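You operate a simulated robot arm through the tools that you are given. There is no shell and no other tool.

Carry out the task below with a simulated robot arm. There is one attempt and no reset: what you move stays moved.

TASK
Dot the card on the slide plate as printed and put the wrapped bunch on the cart top.
Fine: one dot; wheel left on that colour; slide out; both wings open; the wrap keeps its band; the cards on the ledge, bunches in the grey tray and papers in the rack stay.

The check looks at the end state, three seconds after you hand in, the way a careful person would. Anything else that was tipped, shoved, dropped, spilled or broken makes it a failure.

THE ROBOT
A 6-joint arm with a two-finger gripper, fixed in place. Base frame: the origin is at the foot of the arm, x ahead of it, y to its left, z up; the work surface is at about z = 0.852. Lengths are in m, angles in rad, forces in N, time in s.
Its first joint turns from -2.897 to 2.897 rad. Payload 3.43 kg.
Tool frame: the origin (TCP) lies between the finger pads and is the grasp point; the fingertips stand 0.02 m ahead of it; z points along the fingers, y is the line along which they close. The gripper opens to 0.19 m. The gripper's body begins 0.248 m behind the TCP.
Orientation is told as [roll, pitch, yaw] about the base's x, y, z axes, in that order, counted from this pose: with the fingers straight down and closing along the base's y, the tool's x points along the base's -x, its y along +y and its z along -z.

THE INTERFACE
- The arm moves only by the tool jog_arm. Its argument "steps" is one flat list of numbers, 7 for each row, row after row: the gripper command, from -1 (shut) to 1 (fully open), values between in proportion, then the shift along the base's x, y, z in units of 500 mm (1.0 is 500 mm), then the turn, a rotation vector about the base's x, y, z in units of 45 degrees (1.0 is 45 degrees). In form: [claw, tx, ty, tz, wx, wy, wz, claw, tx, ty, tz, wx, wy, wz, ...]. A call has 1 to 20 rows; each row is the pose to reach, as a shift and turn from the pose commanded when the call began. A call with a number of a shift or a turn outside -1 to 1 is refused whole. Rows are played at 5 a second. More than 0.05 m and 0.15 rad between two rows, or a gripper value outside its range, and nothing of the call is played. A pose out of reach is approached as far as the arm can. The call stops where the force on the tool passes 40 N (or 10 N more than at its start, if that is more) or the arm is blocked; 0.2 s more then pass. Each finger travels about 0.045 m/s and halts on what it meets, pressing with about 24 N; the grip force reading is that of the motor and also rises with nothing between the fingers. The clock runs only during rows and for 0.2 s after the last one: add rows that repeat a pose to give the fingers time. The reply holds the time, the measured pose of the TCP, the force on the tool along the base axes, the opening and the grip force, in the units named above and with some noise, with the torque about the TCP (base axes, N m) and any sound that the robot's microphone picked up, and new pictures: "views" is both (left out), scene, wrist or none.
- Cameras (640 x 400 px; columns grow to the right, rows downward): "scene" is fixed at [0.2197, 0.498, 1.6337]; the picture's right is [0.48, -0.88, 0.00], its down [-0.77, -0.42, -0.48] and it looks along [0.42, 0.23, -0.88] (base axes); focal length 272 px, centre (320, 200). "wrist" rides on the gripper at [0.07, -0.008, -0.288] in the tool frame; the picture's right is [0.12, 0.99, 0.00], its down [-0.96, 0.12, -0.25] and it looks along [-0.25, 0.03, 0.97] (tool axes); focal length 261 px, centre (320, 200). There is no depth. A picture from a camera that has moved, and an enlarged one, comes with that camera's place and axes in the base frame and with its lens.
- raise_lower(by): slides the trunk up (or, below 0, down) by that many m; the arm rides with it, the base frame stays. It gives what a move gives, with no picture.
- close_up(camera, box): a new picture of the part [left, top, right, bottom] of that camera's present view, enlarged. It takes no simulated time.
- hand_in(): hands the job in; it is judged then, once.

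Nothing tells you positions but the pictures and the camera data. Unless the task says otherwise, let go and move clear before handing in.

The tools are called after "Request:" as a command line: name --argument value ..., lists and objects as JSON in quotes. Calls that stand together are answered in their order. jog_arm: Moves the arm, as the interface text tells. Its arguments: {"type":"object","properties":{"steps":{"type":"array","items":{"type":"number"}},"views":{"type":"string","enum":["both","scene","wrist","none"]}},"required":["steps"]} The other tools are called the same way: raise_lower (by) slides the trunk up or down; close_up (camera, box) takes an enlarged picture of a part of a camera's view; hand_in () hands the job in.

At the start:

```text
time_s: 0.0
eef_pos: [0.6632, 0.3563, 1.2765]
tcp_rot: [0.001, 0.0, 0.0]
wrist_force: [1.0, -0.6, 0.4]
wrist_torque: [0.0, -0.04, -0.02]
finger_gap: 0.19
grip_force: 0.1
trunk travel left (down, up): [-0.175, 0.065]
```

scene: 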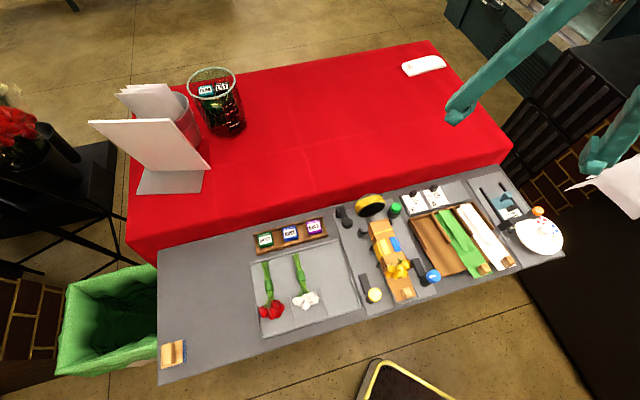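
wrist: 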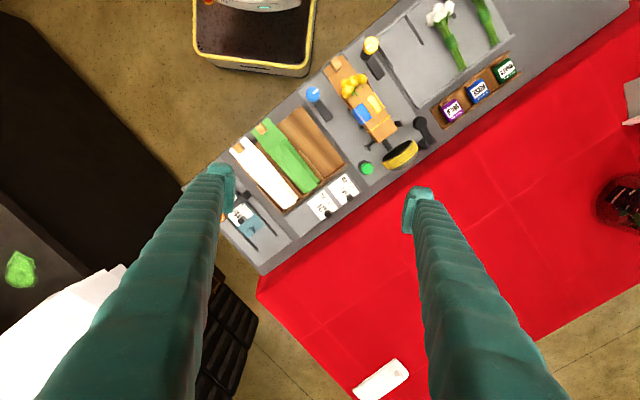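

I see a grey work board with several stations: a ledge with cards, a grey tray with bunches, a wrapping jig with a yellow bunch, a paper rack, and a slide/wheel device on the right. I'll take close-ups before I move anything.

Request:
close_up --camera "scene" --box '[330, 180, 450, 310]'

Request:
close_up --camera "scene" --box '[460, 160, 580, 270]'

Request:
close_up --camera "scene" --box '[240, 200, 340, 330]'

Request:
close_up --camera "wrist" --box '[200, 170, 300, 270]'

Request:
close_up --camera "wrist" --box '[290, 20, 440, 180]'

Request:
close_up --camera "scene" --box '[340, 340, 470, 400]'

```text
3.08 times, centred on (390, 245) of scene
camera zoom: at [0.2197, 0.498, 1.6337], right [0.48, -0.88, 0.0], down [-0.77, -0.42, -0.48], along [0.42, 0.23, -0.88], focal length 836 px, centre (105, 62)
```

zoom: 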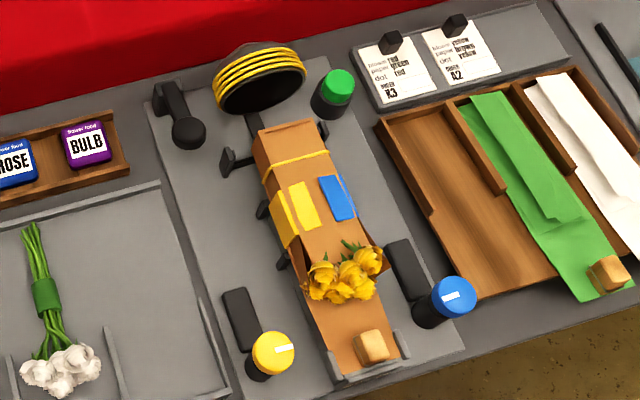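

```text
3.64 times, centred on (520, 215) of scene
camera zoom: at [0.2197, 0.498, 1.6337], right [0.48, -0.88, 0.0], down [-0.77, -0.42, -0.48], along [0.42, 0.23, -0.88], focal length 988 px, centre (-407, 146)
```

zoom: 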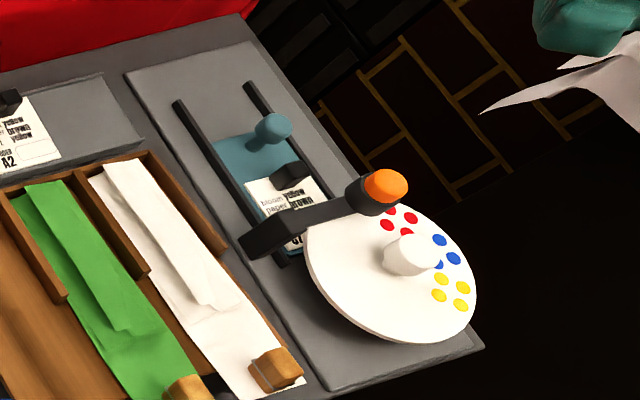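

```text
3.08 times, centred on (290, 265) of scene
camera zoom: at [0.2197, 0.498, 1.6337], right [0.48, -0.88, 0.0], down [-0.77, -0.42, -0.48], along [0.42, 0.23, -0.88], focal length 836 px, centre (412, 0)
```

zoom: 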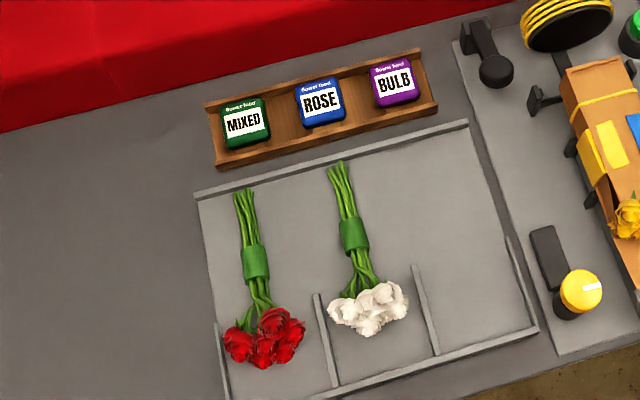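

```text
4.00 times, centred on (250, 220) of wrist
camera zoom: at [0.5923, 0.347, 1.5635], right [-0.12, 0.99, 0.0], down [0.96, 0.12, 0.25], along [0.25, 0.03, -0.97], focal length 1043 px, centre (600, 120)
```

zoom: 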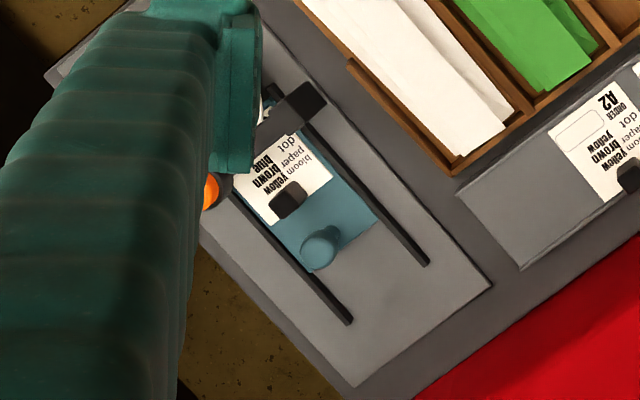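

```text
2.50 times, centred on (365, 100) of wrist
camera zoom: at [0.5923, 0.347, 1.5635], right [-0.12, 0.99, 0.0], down [0.96, 0.12, 0.25], along [0.25, 0.03, -0.97], focal length 652 px, centre (208, 450)
```

zoom: 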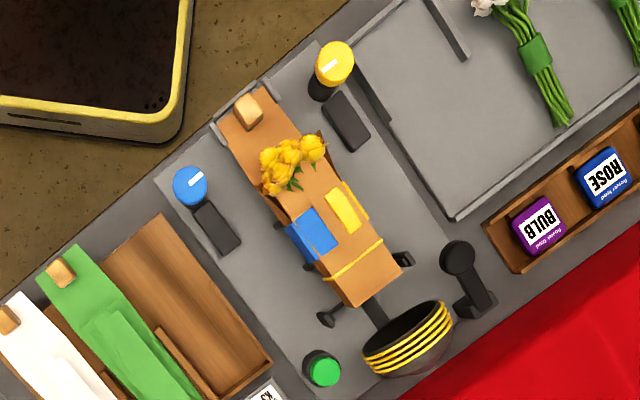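

```text
4.92 times, centred on (405, 370) of scene
camera zoom: at [0.2197, 0.498, 1.6337], right [0.48, -0.88, 0.0], down [-0.77, -0.42, -0.48], along [0.42, 0.23, -0.88], focal length 1337 px, centre (-98, -637)
```

zoom: 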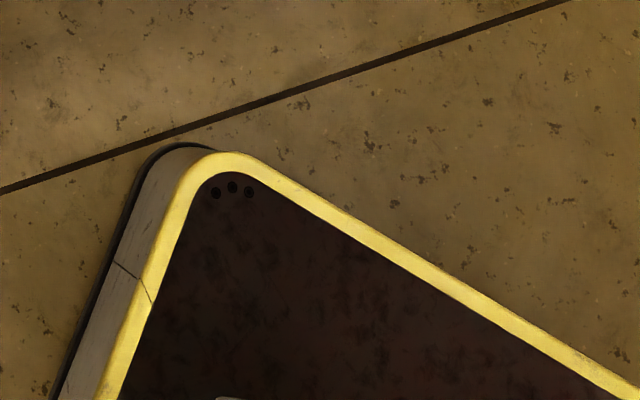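

The card on the slide plate reads bloom yellow, paper brown, dot blue. Next I'll inspect the surroundings to find the "cart top" and see how the wings work.

Request:
close_up --camera "scene" --box '[440, 0, 640, 120]'

Request:
close_up --camera "scene" --box '[0, 60, 250, 220]'

Request:
close_up --camera "scene" --box '[500, 180, 640, 400]'

Request:
close_up --camera "wrist" --box '[0, 150, 260, 400]'

Request:
close_up --camera "scene" --box '[380, 30, 500, 130]'

Request:
close_up --camera "scene" --box '[130, 310, 230, 400]'

```text
3.20 times, centred on (540, 60) of scene
camera zoom: at [0.2197, 0.498, 1.6337], right [0.48, -0.88, 0.0], down [-0.77, -0.42, -0.48], along [0.42, 0.23, -0.88], focal length 869 px, centre (-384, 648)
```

zoom: 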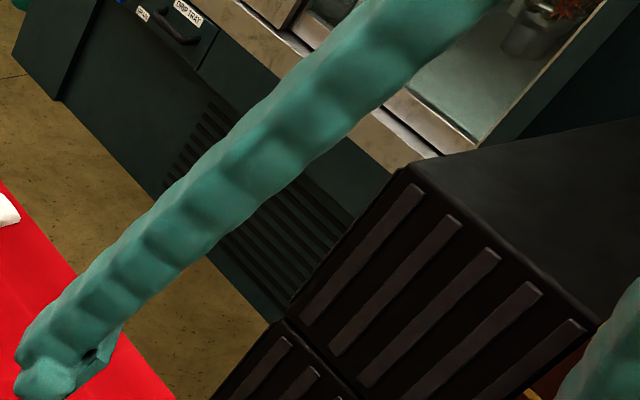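

```text
2.50 times, centred on (125, 140) of scene
camera zoom: at [0.2197, 0.498, 1.6337], right [0.48, -0.88, 0.0], down [-0.77, -0.42, -0.48], along [0.42, 0.23, -0.88], focal length 679 px, centre (808, 350)
```

zoom: 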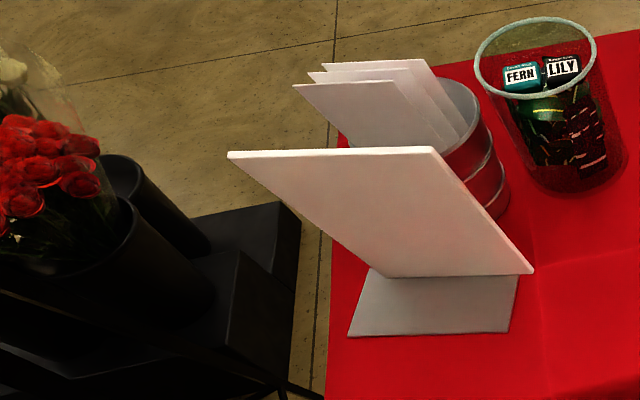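

```text
1.82 times, centred on (570, 290) of scene
camera zoom: at [0.2197, 0.498, 1.6337], right [0.48, -0.88, 0.0], down [-0.77, -0.42, -0.48], along [0.42, 0.23, -0.88], focal length 494 px, centre (-134, 36)
```

zoom: 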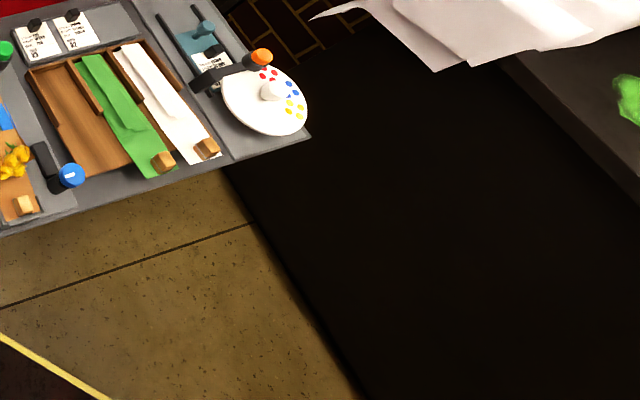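

```text
1.60 times, centred on (130, 275) of wrist
camera zoom: at [0.5923, 0.347, 1.5635], right [-0.12, 0.99, 0.0], down [0.96, 0.12, 0.25], along [0.25, 0.03, -0.97], focal length 417 px, centre (624, 80)
```

zoom: 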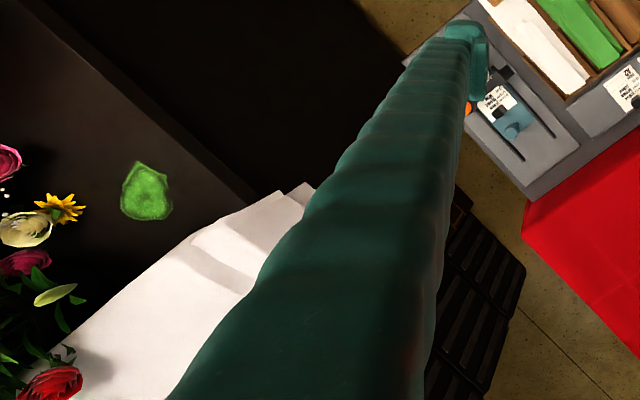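

```text
4.00 times, centred on (440, 80) of scene
camera zoom: at [0.2197, 0.498, 1.6337], right [0.48, -0.88, 0.0], down [-0.77, -0.42, -0.48], along [0.42, 0.23, -0.88], focal length 1086 px, centre (-160, 680)
```

zoom: 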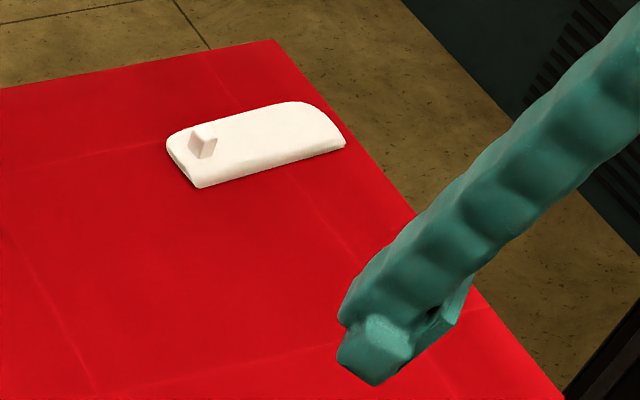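

```text
4.44 times, centred on (180, 355) of scene
camera zoom: at [0.2197, 0.498, 1.6337], right [0.48, -0.88, 0.0], down [-0.77, -0.42, -0.48], along [0.42, 0.23, -0.88], focal length 1207 px, centre (942, -489)
```

zoom: 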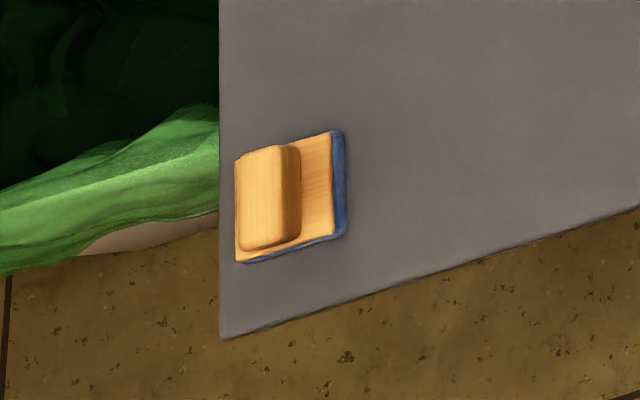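

The red-clothed table sits beyond the grey shelf, and everything is laid out along a 45° diagonal. I'll turn the tool by 45° and move above the wrapping jig to look closer.

Request:
jog_arm --steps '[1, -0.063, 0.016, -0.042, 0, 0, 0.1667, 1, -0.126, 0.031, -0.084, 0, 0, 0.3333, 1, -0.189, 0.047, -0.126, 0, 0, 0.5, 1, -0.252, 0.063, -0.168, 0, 0, 0.6667, 1, -0.315, 0.078, -0.21, 0, 0, 0.8333, 1, -0.378, 0.094, -0.253, 0, 0, 1.0, 1, -0.378, 0.094, -0.253, 0, 0, 1.0]' --views "both"

```text
time_s: 1.6
eef_pos: [0.4731, 0.4027, 1.1507]
tcp_rot: [0.001, 0.001, 0.786]
wrist_force: [0.4, 0.1, 0.2]
wrist_torque: [0.01, 0.0, 0.0]
finger_gap: 0.1898
grip_force: 0.2
trunk travel left (down, up): [-0.175, 0.065]
camera wrist: at [0.4299, 0.3465, 1.4382], right [-0.79, 0.62, 0.0], down [0.6, 0.76, 0.25], along [0.15, 0.19, -0.97], focal length 261 px, centre (320, 200)
```

scene: 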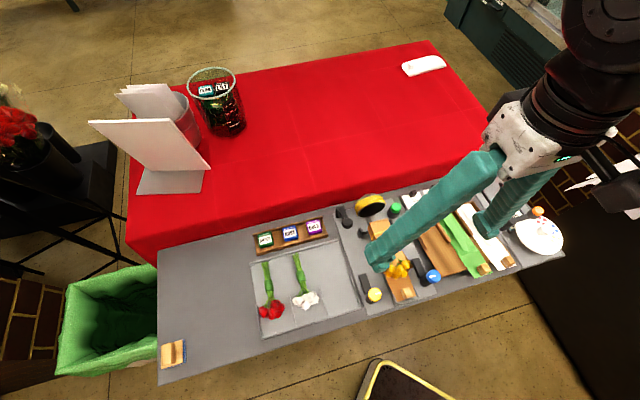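
wrist: 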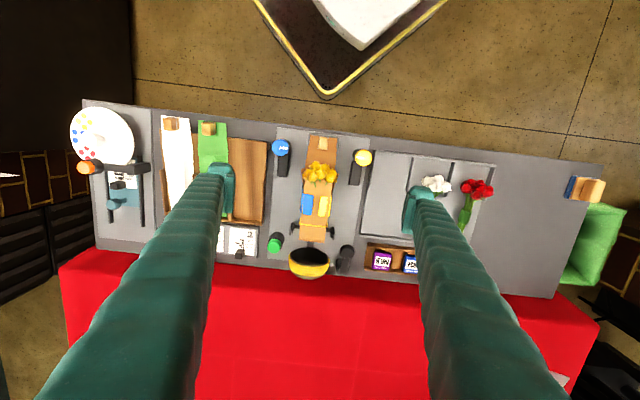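

Request:
close_up --camera "wrist" --box '[250, 110, 400, 290]'

Request:
close_up --camera "wrist" --box '[60, 90, 180, 250]'

Request:
close_up --camera "wrist" --box '[230, 0, 460, 110]'

```text
2.22 times, centred on (325, 200) of wrist
camera zoom: at [0.4299, 0.3465, 1.4382], right [-0.79, 0.62, 0.0], down [0.6, 0.76, 0.25], along [0.15, 0.19, -0.97], focal length 579 px, centre (309, 200)
```

zoom: 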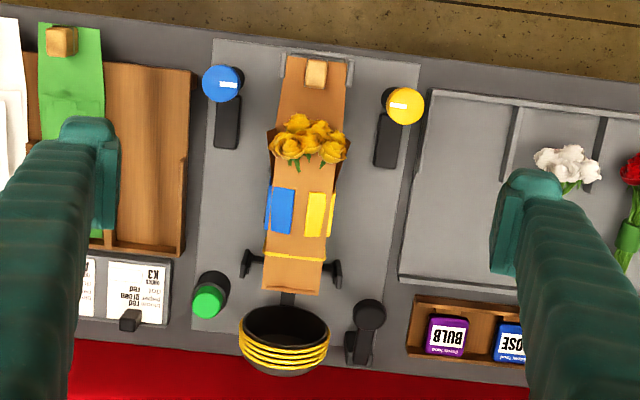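

```text
2.50 times, centred on (120, 170) of wrist
camera zoom: at [0.4299, 0.3465, 1.4382], right [-0.79, 0.62, 0.0], down [0.6, 0.76, 0.25], along [0.15, 0.19, -0.97], focal length 652 px, centre (820, 275)
```

zoom: 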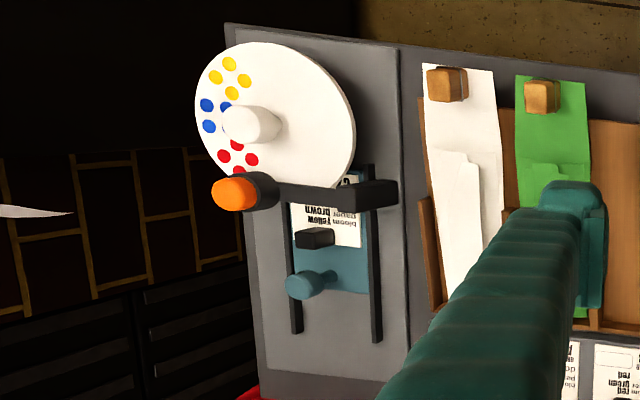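

```text
2.78 times, centred on (345, 55) of wrist
camera zoom: at [0.4299, 0.3465, 1.4382], right [-0.79, 0.62, 0.0], down [0.6, 0.76, 0.25], along [0.15, 0.19, -0.97], focal length 725 px, centre (250, 604)
```

zoom: 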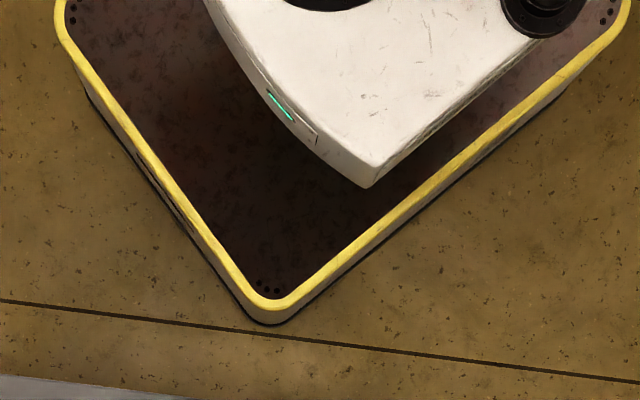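

Request:
close_up --camera "wrist" --box '[285, 130, 375, 190]'

Request:
close_up --camera "wrist" --box '[285, 180, 360, 245]'

Request:
close_up --camera "scene" --box '[330, 180, 400, 240]'

Request:
close_up --camera "wrist" --box '[265, 225, 370, 290]'

```text
6.67 times, centred on (330, 160) of wrist
camera zoom: at [0.4299, 0.3465, 1.4382], right [-0.79, 0.62, 0.0], down [0.6, 0.76, 0.25], along [0.15, 0.19, -0.97], focal length 1738 px, centre (253, 467)
```

zoom: 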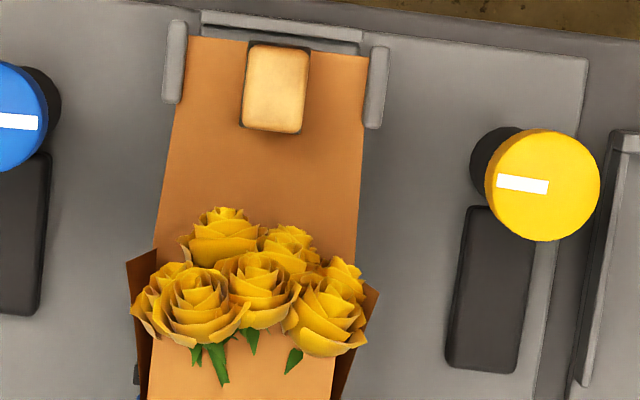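

```text
6.15 times, centred on (322, 212) of wrist
camera zoom: at [0.4299, 0.3465, 1.4382], right [-0.79, 0.62, 0.0], down [0.6, 0.76, 0.25], along [0.15, 0.19, -0.97], focal length 1604 px, centre (305, 123)
```

zoom: 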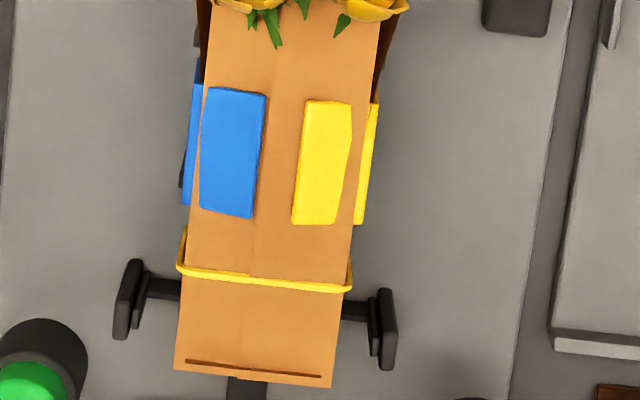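

```text
6.67 times, centred on (365, 210) of scene
camera zoom: at [0.2197, 0.498, 1.6337], right [0.48, -0.88, 0.0], down [-0.77, -0.42, -0.48], along [0.42, 0.23, -0.88], focal length 1810 px, centre (20, 133)
```

zoom: 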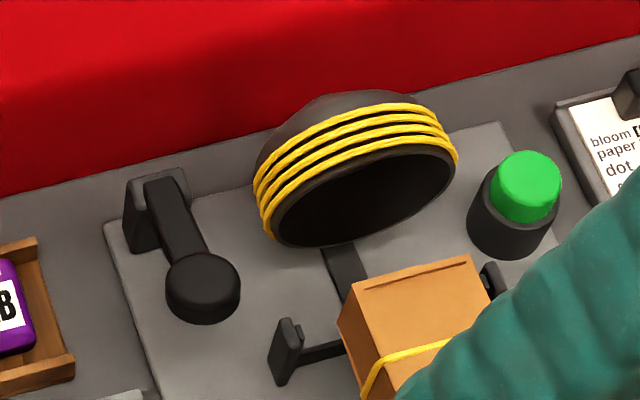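

```text
6.10 times, centred on (318, 258) of wrist
camera zoom: at [0.4299, 0.3465, 1.4382], right [-0.79, 0.62, 0.0], down [0.6, 0.76, 0.25], along [0.15, 0.19, -0.97], focal length 1589 px, centre (335, -150)
```

zoom: 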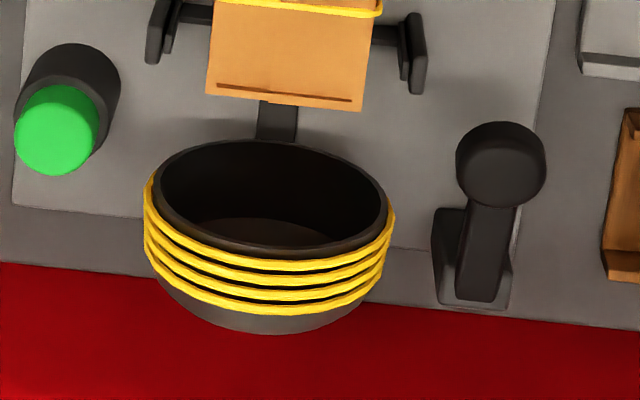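

Request:
jog_arm --steps '[1, 0.064, -0.064, 0, 0, 0, 0, 1, 0.128, -0.127, 0, 0, 0, 0, 1, 0.191, -0.191, 0, 0, 0, 0, 1, 0.255, -0.254, 0, 0, 0, 0, 1, 0.319, -0.318, 0, 0, 0, 0, 1, 0.383, -0.382, 0, 0, 0, 0, 1, 0.447, -0.445, 0, 0, 0, 0, 1, 0.51, -0.509, 0, 0, 0, 0, 1, 0.574, -0.572, 0, 0, 0, 0, 1, 0.638, -0.636, 0, 0, 0, 0, 1, 0.638, -0.636, 0, 0, 0, 0]' --views "both"

```text
time_s: 4.0
eef_pos: [0.7962, 0.0863, 1.1494]
tcp_rot: [0.0, -0.001, 0.784]
wrist_force: [0.3, 0.2, -0.2]
wrist_torque: [-0.02, 0.05, -0.03]
finger_gap: 0.1902
grip_force: 0.0
trunk travel left (down, up): [-0.175, 0.065]
camera wrist: at [0.7514, 0.0289, 1.4366], right [-0.79, 0.62, 0.0], down [0.6, 0.76, 0.25], along [0.15, 0.19, -0.97], focal length 261 px, centre (320, 200)
```

scene: 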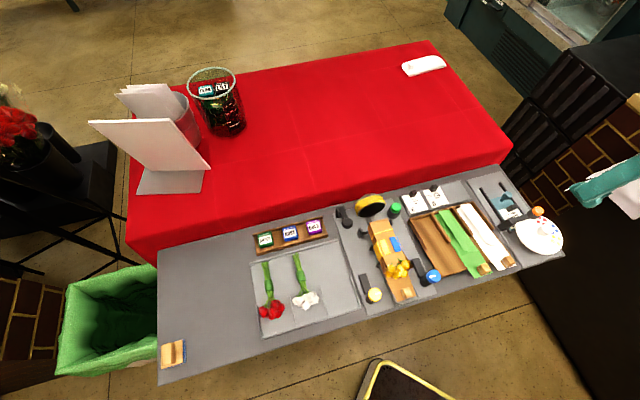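
wrist: 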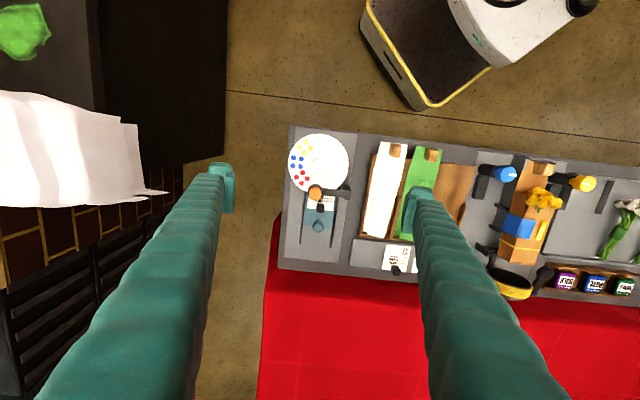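

Request:
close_up --camera "wrist" --box '[275, 120, 375, 255]'

Request:
close_up --camera "scene" --box '[470, 170, 580, 270]'

Request:
close_up --camera "scene" --box '[345, 210, 445, 310]'

Request:
close_up --camera "wrist" --box '[470, 140, 620, 300]'

```text
2.96 times, centred on (325, 188) of wrist
camera zoom: at [0.7514, 0.0289, 1.4366], right [-0.79, 0.62, 0.0], down [0.6, 0.76, 0.25], along [0.15, 0.19, -0.97], focal length 772 px, centre (305, 237)
```

zoom: 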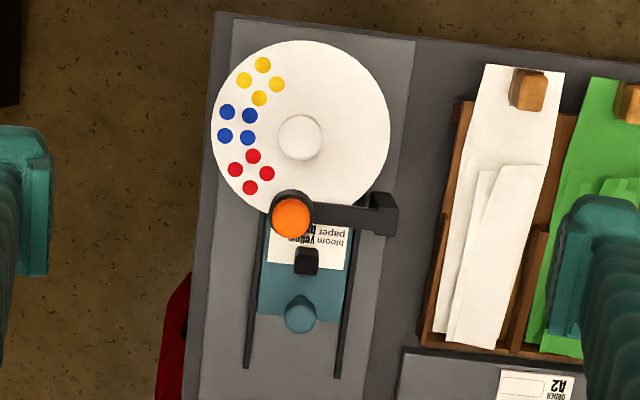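

```text
4.00 times, centred on (525, 220) of scene
camera zoom: at [0.2197, 0.498, 1.6337], right [0.48, -0.88, 0.0], down [-0.77, -0.42, -0.48], along [0.42, 0.23, -0.88], focal length 1086 px, centre (-500, 120)
```

zoom: 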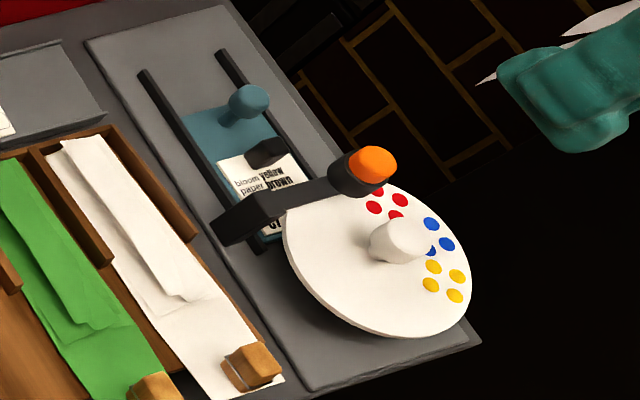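

```text
4.00 times, centred on (395, 260) of scene
camera zoom: at [0.2197, 0.498, 1.6337], right [0.48, -0.88, 0.0], down [-0.77, -0.42, -0.48], along [0.42, 0.23, -0.88], focal length 1086 px, centre (20, -40)
```

zoom: 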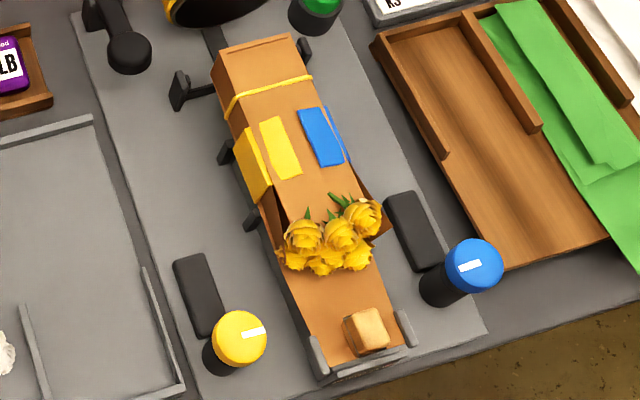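

```text
2.50 times, centred on (545, 220) of wrist
camera zoom: at [0.7514, 0.0289, 1.4366], right [-0.79, 0.62, 0.0], down [0.6, 0.76, 0.25], along [0.15, 0.19, -0.97], focal length 652 px, centre (-242, 150)
```

zoom: 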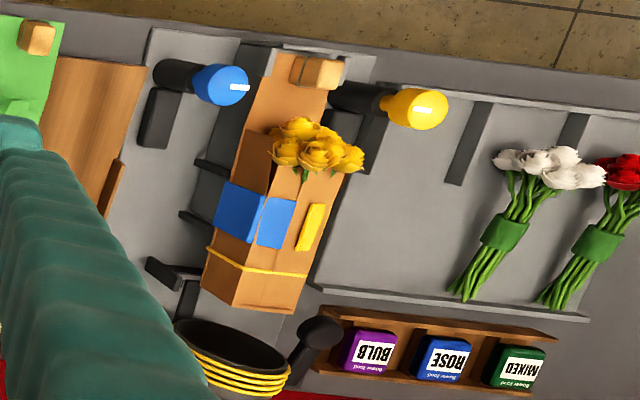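

Request:
close_up --camera "wrist" --box '[305, 175, 350, 245]'

Request:
close_up --camera "scene" --box '[490, 190, 550, 235]'

Request:
close_up --camera "wrist" --box '[385, 240, 430, 275]'

Request:
close_up --camera "scene" --box '[395, 180, 450, 215]'

```text
5.71 times, centred on (328, 210) of wrist
camera zoom: at [0.7514, 0.0289, 1.4366], right [-0.79, 0.62, 0.0], down [0.6, 0.76, 0.25], along [0.15, 0.19, -0.97], focal length 1489 px, centre (277, 143)
```

zoom: 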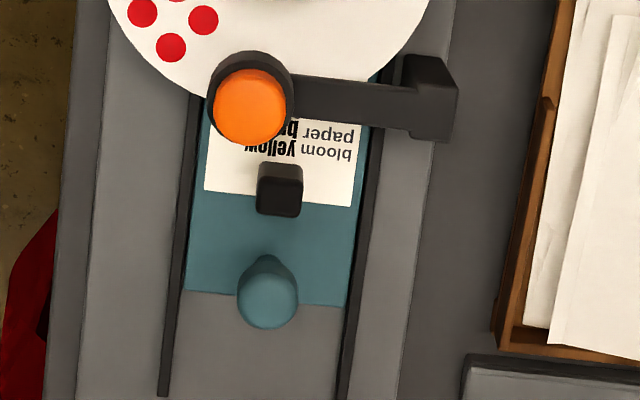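

```text
8.89 times, centred on (520, 212) of scene
camera zoom: at [0.2197, 0.498, 1.6337], right [0.48, -0.88, 0.0], down [-0.77, -0.42, -0.48], along [0.42, 0.23, -0.88], focal length 2414 px, centre (-1458, 89)
```

zoom: 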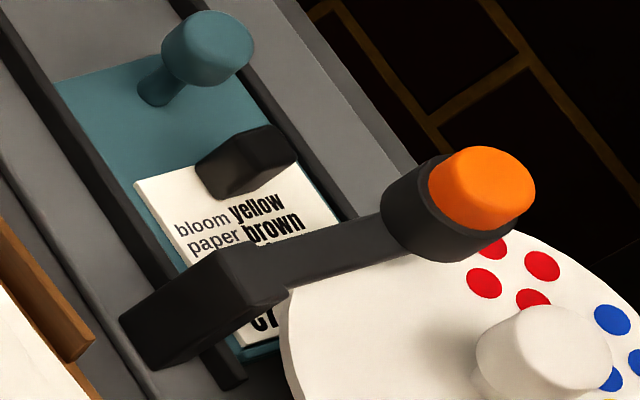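

```text
11.43 times, centred on (408, 258) of wrist
camera zoom: at [0.7514, 0.0289, 1.4366], right [-0.79, 0.62, 0.0], down [0.6, 0.76, 0.25], along [0.15, 0.19, -0.97], focal length 2979 px, centre (-680, -457)
```

zoom: 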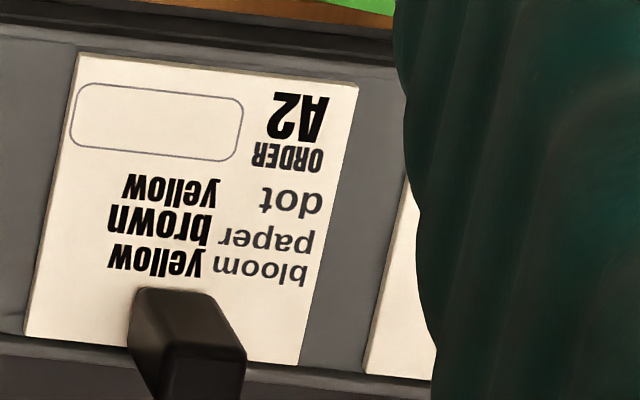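

```text
11.43 times, centred on (422, 198) of scene
camera zoom: at [0.2197, 0.498, 1.6337], right [0.48, -0.88, 0.0], down [-0.77, -0.42, -0.48], along [0.42, 0.23, -0.88], focal length 3104 px, centre (-851, 229)
```

zoom: 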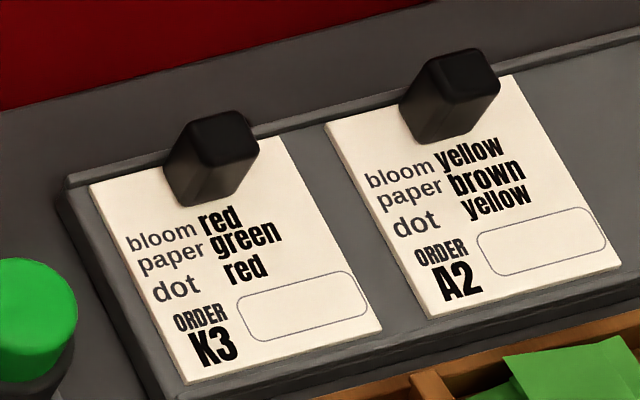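

The dot wheel's blue cluster sits 90° clockwise of the orange press, with the slide already pushed in under the wheel. I'll partly close the gripper and descend over the wheel's hub, to turn the wheel in two 45° strokes.

Request:
jog_arm --steps '[0.6, -0.002, -0.008, -0.05, 0, 0, -0.11, 0.2, -0.004, -0.016, -0.1, 0, 0, -0.22, -0.2, -0.004, -0.017, -0.17, 0, 0, -0.333, -0.37, -0.004, -0.017, -0.25, 0, 0, -0.333, -0.37, -0.004, -0.017, -0.32, 0, 0, -0.333, -0.37, -0.004, -0.017, -0.36, 0, 0, -0.333, -0.37, -0.004, -0.017, -0.36, 0, 0, -0.333]' --views "both"

```text
time_s: 5.6
eef_pos: [0.7912, 0.0762, 0.9681]
tcp_rot: [0.001, -0.003, 0.523]
wrist_force: [-0.4, 0.2, 0.4]
wrist_torque: [0.02, -0.02, 0.03]
finger_gap: 0.06
grip_force: 0.0
trunk travel left (down, up): [-0.175, 0.065]
camera wrist: at [0.7345, 0.0338, 1.2556], right [-0.6, 0.8, 0.0], down [0.77, 0.58, 0.25], along [0.2, 0.15, -0.97], focal length 261 px, centre (320, 200)
```

scene: 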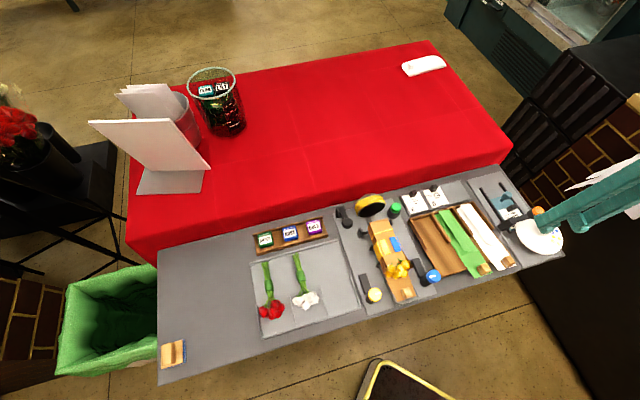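
wrist: 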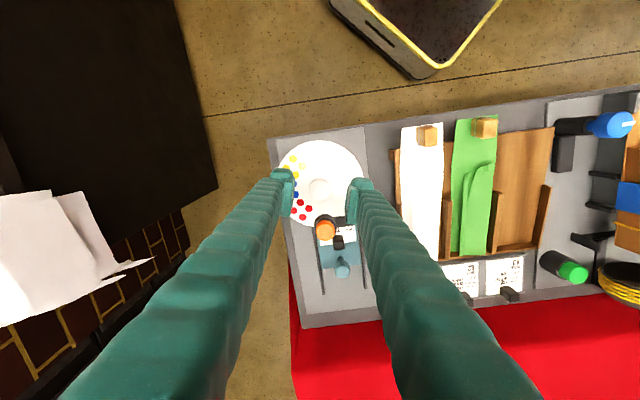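

Request:
close_up --camera "wrist" --box '[260, 130, 380, 290]'

Request:
close_up --camera "scene" --box '[490, 190, 580, 260]'

```text
2.50 times, centred on (320, 210) of wrist
camera zoom: at [0.7345, 0.0338, 1.2556], right [-0.6, 0.8, 0.0], down [0.77, 0.58, 0.25], along [0.2, 0.15, -0.97], focal length 652 px, centre (320, 175)
```

zoom: 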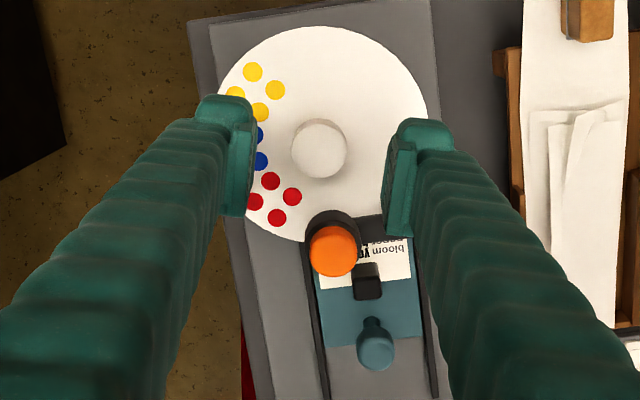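

```text
5.71 times, centred on (535, 225) of scene
camera zoom: at [0.2197, 0.498, 1.6337], right [0.48, -0.88, 0.0], down [-0.77, -0.42, -0.48], along [0.42, 0.23, -0.88], focal length 1552 px, centre (-909, 57)
```

zoom: 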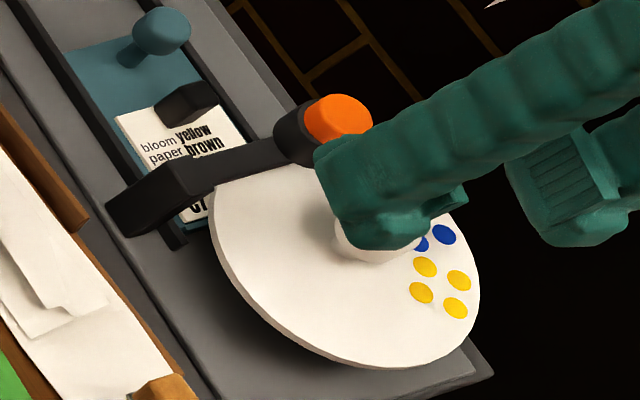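

The hub lines up between the fingers. I'll lower around it, grip, and turn it 45° counter-clockwise.

Request:
jog_arm --steps '[-0.37, 0.005, 0.0025, -0.05, 0, 0, 0, -0.37, 0.005, 0.0025, -0.109, 0, 0, 0, -0.37, 0.005, 0.0025, -0.109, 0, 0, 0, -0.6, 0.005, 0.0025, -0.109, 0, 0, 0, -1, 0.005, 0.0025, -0.109, 0, 0, 0, -1, 0.005, 0.0025, -0.109, 0, 0, 0, -1, 0.005, 0.0025, -0.109, 0, 0, 0]' --views "both"

```text
time_s: 7.2
eef_pos: [0.7939, 0.0786, 0.9157]
tcp_rot: [-0.001, 0.0, 0.524]
wrist_force: [0.7, -0.8, -2.4]
wrist_torque: [-0.01, -0.01, 0.07]
finger_gap: 0.0284
grip_force: 44.9
trunk travel left (down, up): [-0.175, 0.065]
camera wrist: at [0.7377, 0.0354, 1.2036], right [-0.6, 0.8, 0.0], down [0.78, 0.58, 0.25], along [0.2, 0.15, -0.97], focal length 261 px, centre (320, 200)
```

scene: 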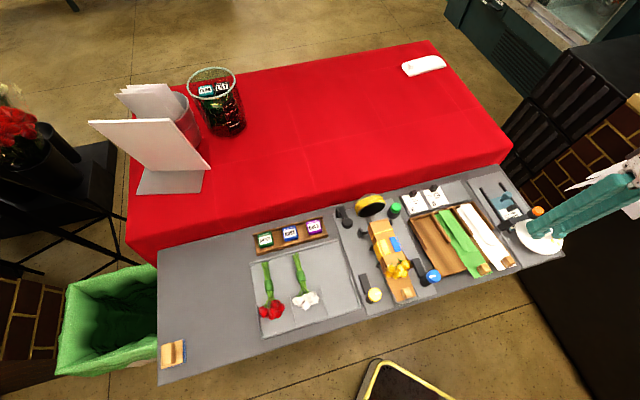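
wrist: 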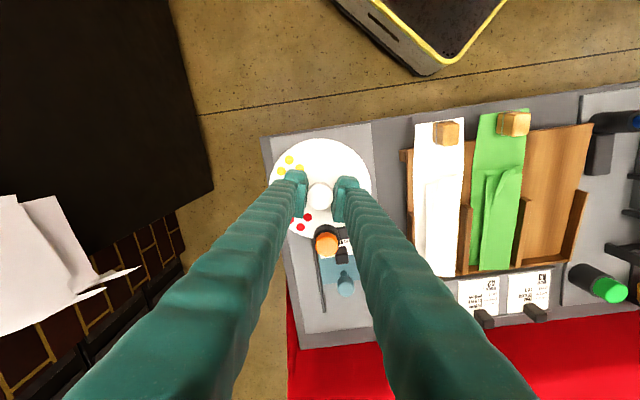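

Request:
jog_arm --steps '[-1, 0, 0, 0, 0, 0, 0.1, -1, 0, 0, 0, 0, 0, 0.2, -1, 0, 0, 0, 0, 0, 0.3, -1, 0, 0, 0, 0, 0, 0.4, -1, 0, 0, 0, 0, 0, 0.5, -1, 0, 0, 0, 0, 0, 0.6, -1, 0, 0, 0, 0, 0, 0.7, -1, 0, 0, 0, 0, 0, 0.8, -1, 0, 0, 0, 0, 0, 0.9, -1, 0, 0, 0, 0, 0, 1.0, -1, 0, 0, 0, 0, 0, 1.0]' --views "both"

```text
time_s: 9.6
eef_pos: [0.7943, 0.0791, 0.9166]
tcp_rot: [0.0, -0.002, 1.311]
wrist_force: [1.5, 10.3, 9.6]
wrist_torque: [-0.09, -0.03, -0.01]
finger_gap: 0.0282
grip_force: 45.0
trunk travel left (down, up): [-0.175, 0.065]
stopped in row 11: the force on the tool passed its limit at 41 N (the readings are from after the stop); the commanded pose is now the measured one
camera wrist: at [0.7831, 0.0074, 1.2031], right [-0.99, 0.14, 0.0], down [0.13, 0.96, 0.25], along [0.04, 0.25, -0.97], focal length 261 px, centre (320, 200)
```

scene: 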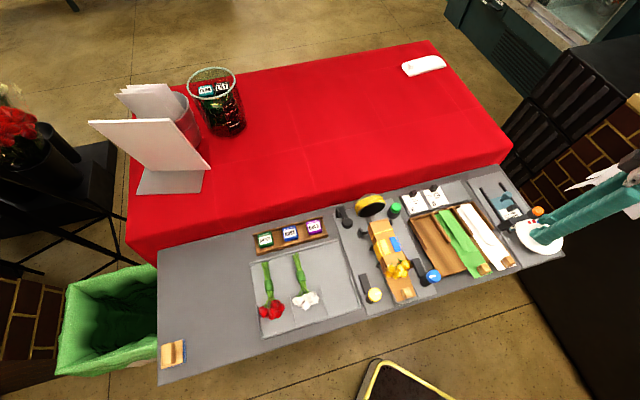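
wrist: 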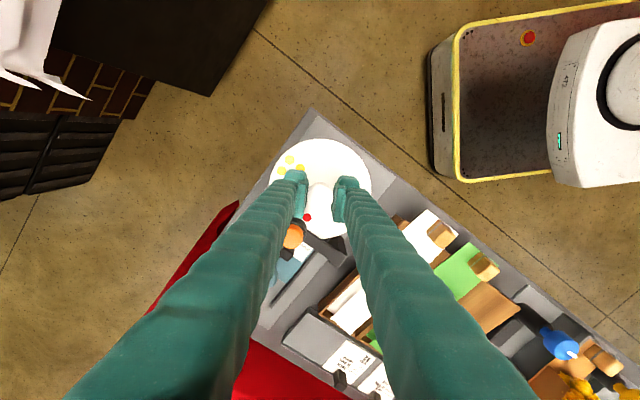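

Request:
close_up --camera "wrist" --box '[260, 130, 380, 280]'

Request:
close_up --camera "scene" --box '[490, 190, 580, 260]'

```text
2.67 times, centred on (320, 205) of wrist
camera zoom: at [0.7831, 0.0074, 1.2031], right [-0.99, 0.14, 0.0], down [0.13, 0.96, 0.25], along [0.04, 0.25, -0.97], focal length 695 px, centre (320, 187)
```

zoom: 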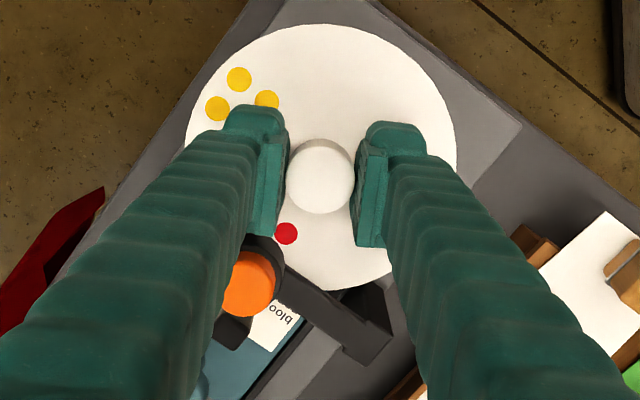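

```text
5.71 times, centred on (535, 225) of scene
camera zoom: at [0.2197, 0.498, 1.6337], right [0.48, -0.88, 0.0], down [-0.77, -0.42, -0.48], along [0.42, 0.23, -0.88], focal length 1552 px, centre (-909, 57)
```

zoom: 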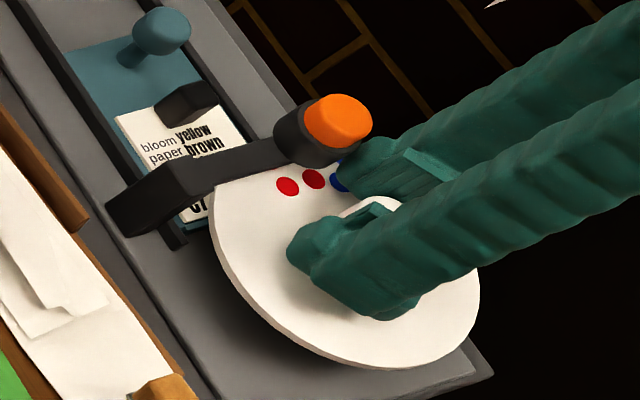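

The wheel followed the grip, and red is now under the press, so blue is the next position round. I'll release, rotate back, and look before gripping again.

Request:
jog_arm --steps '[-0.42, 0, 0, 0, 0, 0, 0, -0.42, 0, 0, 0, 0, 0, 0, -0.42, 0, 0, 0, 0, 0, 0, -0.42, 0, 0, 0, 0, 0, -0.15, -0.42, 0, 0, 0, 0, 0, -0.3, -0.42, 0, 0, 0, 0, 0, -0.45, -0.42, 0, 0, 0, 0, 0, -0.6, -0.42, 0, 0, 0, 0, 0, -0.75, -0.42, 0, 0, 0, 0, 0, -0.9, -0.42, 0, 0, 0, 0, 0, -1.0, -0.42, 0, 0, 0, 0, 0, -1.0]' --views "both"

Request:
close_up --camera "wrist" --box '[260, 130, 380, 280]'

Request:
close_up --camera "scene" --box '[490, 190, 580, 260]'

```text
time_s: 12.0
eef_pos: [0.7942, 0.0793, 0.9155]
tcp_rot: [-0.001, 0.001, 0.525]
wrist_force: [-0.2, -0.7, 0.0]
wrist_torque: [0.02, 0.0, -0.01]
finger_gap: 0.0551
grip_force: 0.1
trunk travel left (down, up): [-0.175, 0.065]
camera wrist: at [0.7367, 0.0355, 1.2029], right [-0.6, 0.8, 0.0], down [0.77, 0.58, 0.25], along [0.2, 0.15, -0.97], focal length 261 px, centre (320, 200)
```

scene: 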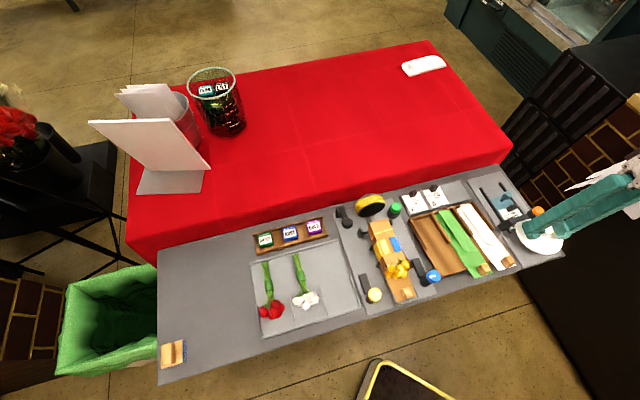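
wrist: 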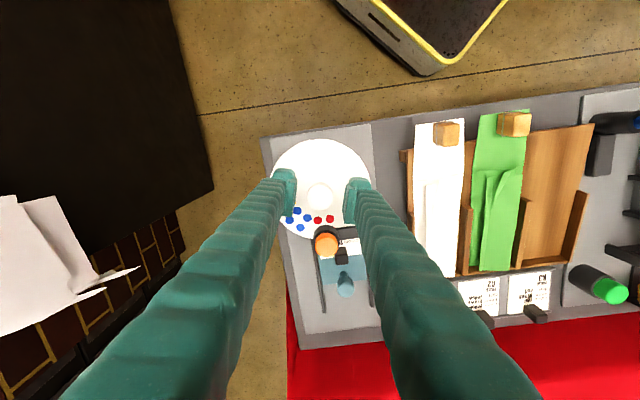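

```text
2.67 times, centred on (320, 205) of wrist
camera zoom: at [0.7367, 0.0355, 1.2029], right [-0.6, 0.8, 0.0], down [0.77, 0.58, 0.25], along [0.2, 0.15, -0.97], focal length 695 px, centre (320, 187)
```

zoom: 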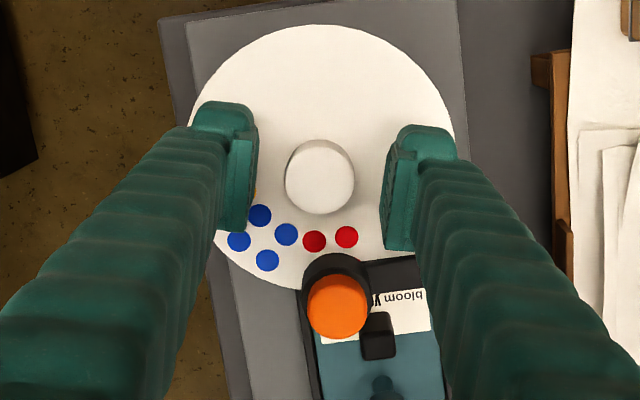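

```text
5.71 times, centred on (535, 225) of scene
camera zoom: at [0.2197, 0.498, 1.6337], right [0.48, -0.88, 0.0], down [-0.77, -0.42, -0.48], along [0.42, 0.23, -0.88], focal length 1552 px, centre (-909, 57)
```

zoom: 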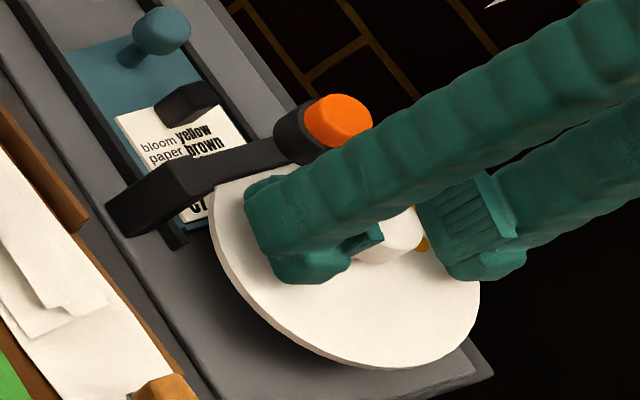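

Red is centred under the press, so one more 45° step brings blue in. I'll re-grip the hub and turn it again.

Request:
jog_arm --steps '[-0.7, -0.001, -0.002, 0, 0, 0, 0, -1, -0.001, -0.002, 0, 0, 0, 0, -1, -0.001, -0.002, 0, 0, 0, 0, -1, -0.001, -0.002, 0, 0, 0, 0, -1, -0.001, -0.002, 0, 0, 0, 0.1, -1, -0.001, -0.002, 0, 0, 0, 0.2, -1, -0.001, -0.002, 0, 0, 0, 0.3, -1, -0.001, -0.002, 0, 0, 0, 0.4, -1, -0.001, -0.002, 0, 0, 0, 0.5, -1, -0.001, -0.002, 0, 0, 0, 0.6, -1, -0.001, -0.002, 0, 0, 0, 0.7, -1, -0.001, -0.002, 0, 0, 0, 0.8]' --views "wrist"

Request:
close_up --camera "wrist" --box '[260, 130, 380, 280]'

Request:
close_up --camera "scene" --box '[490, 190, 580, 260]'

```text
time_s: 14.6
eef_pos: [0.7946, 0.0778, 0.9162]
tcp_rot: [-0.002, 0.0, 1.157]
wrist_force: [1.7, 9.8, -5.3]
wrist_torque: [0.09, -0.03, -0.02]
finger_gap: 0.0283
grip_force: 45.1
trunk travel left (down, up): [-0.175, 0.065]
camera wrist: at [0.7723, 0.009, 1.2028], right [-0.96, 0.29, 0.0], down [0.28, 0.93, 0.25], along [0.07, 0.24, -0.97], focal length 261 px, centre (320, 200)
```

wrist: 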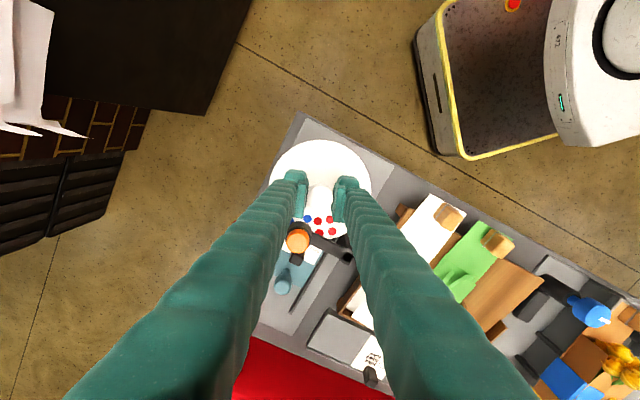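

```text
2.67 times, centred on (320, 205) of wrist
camera zoom: at [0.7723, 0.009, 1.2028], right [-0.96, 0.29, 0.0], down [0.28, 0.93, 0.25], along [0.07, 0.24, -0.97], focal length 695 px, centre (320, 187)
```

zoom: 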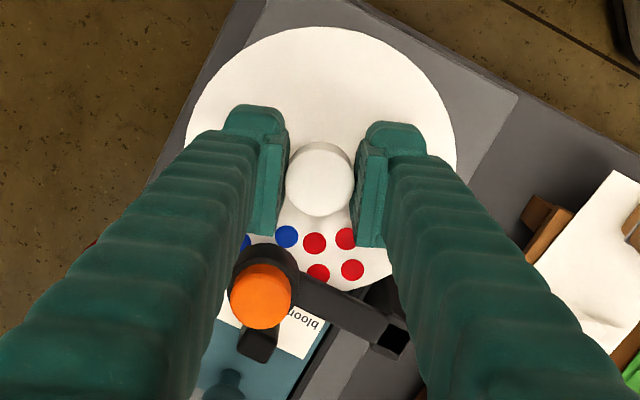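

```text
5.71 times, centred on (535, 225) of scene
camera zoom: at [0.2197, 0.498, 1.6337], right [0.48, -0.88, 0.0], down [-0.77, -0.42, -0.48], along [0.42, 0.23, -0.88], focal length 1552 px, centre (-909, 57)
```

zoom: 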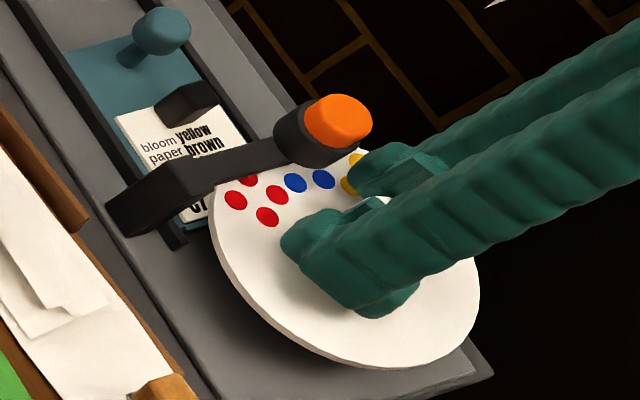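

Request:
jog_arm --steps '[-1, 0, 0, 0, 0, 0, 0.05, -1, 0, 0, 0, 0, 0, 0.1, -1, 0, 0, 0, 0, 0, 0.15, -1, 0, 0, 0, 0, 0, 0.19]' --views "wrist"

Request:
close_up --camera "scene" --box '[490, 190, 580, 260]'

```text
time_s: 15.6
eef_pos: [0.7936, 0.077, 0.9158]
tcp_rot: [-0.002, 0.0, 1.303]
wrist_force: [4.8, 9.7, -3.7]
wrist_torque: [0.1, -0.04, 0.03]
finger_gap: 0.0281
grip_force: 44.8
trunk travel left (down, up): [-0.175, 0.065]
camera wrist: at [0.7826, 0.0067, 1.2028], right [-0.99, 0.15, 0.0], down [0.14, 0.96, 0.25], along [0.04, 0.24, -0.97], focal length 261 px, centre (320, 200)
```

wrist: 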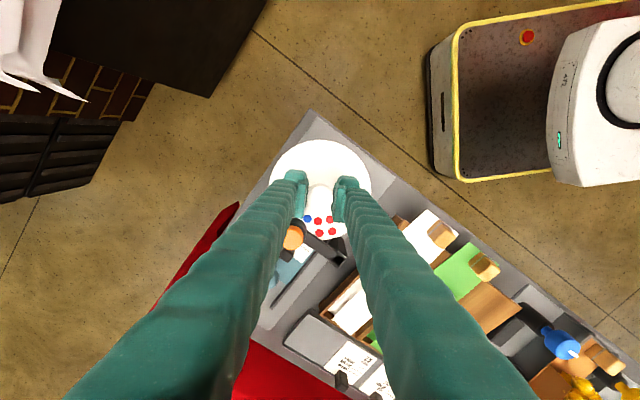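

```text
5.71 times, centred on (535, 225) of scene
camera zoom: at [0.2197, 0.498, 1.6337], right [0.48, -0.88, 0.0], down [-0.77, -0.42, -0.48], along [0.42, 0.23, -0.88], focal length 1552 px, centre (-909, 57)
```

zoom: 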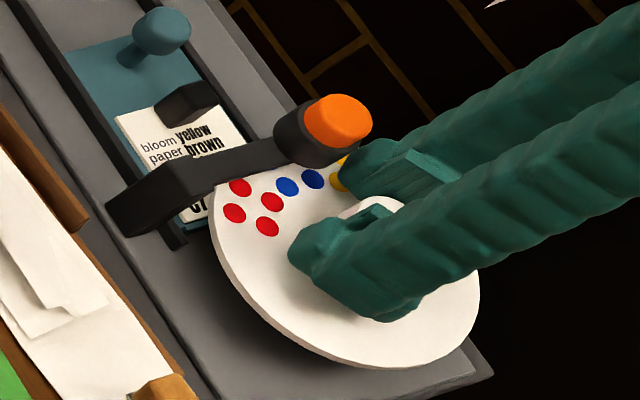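

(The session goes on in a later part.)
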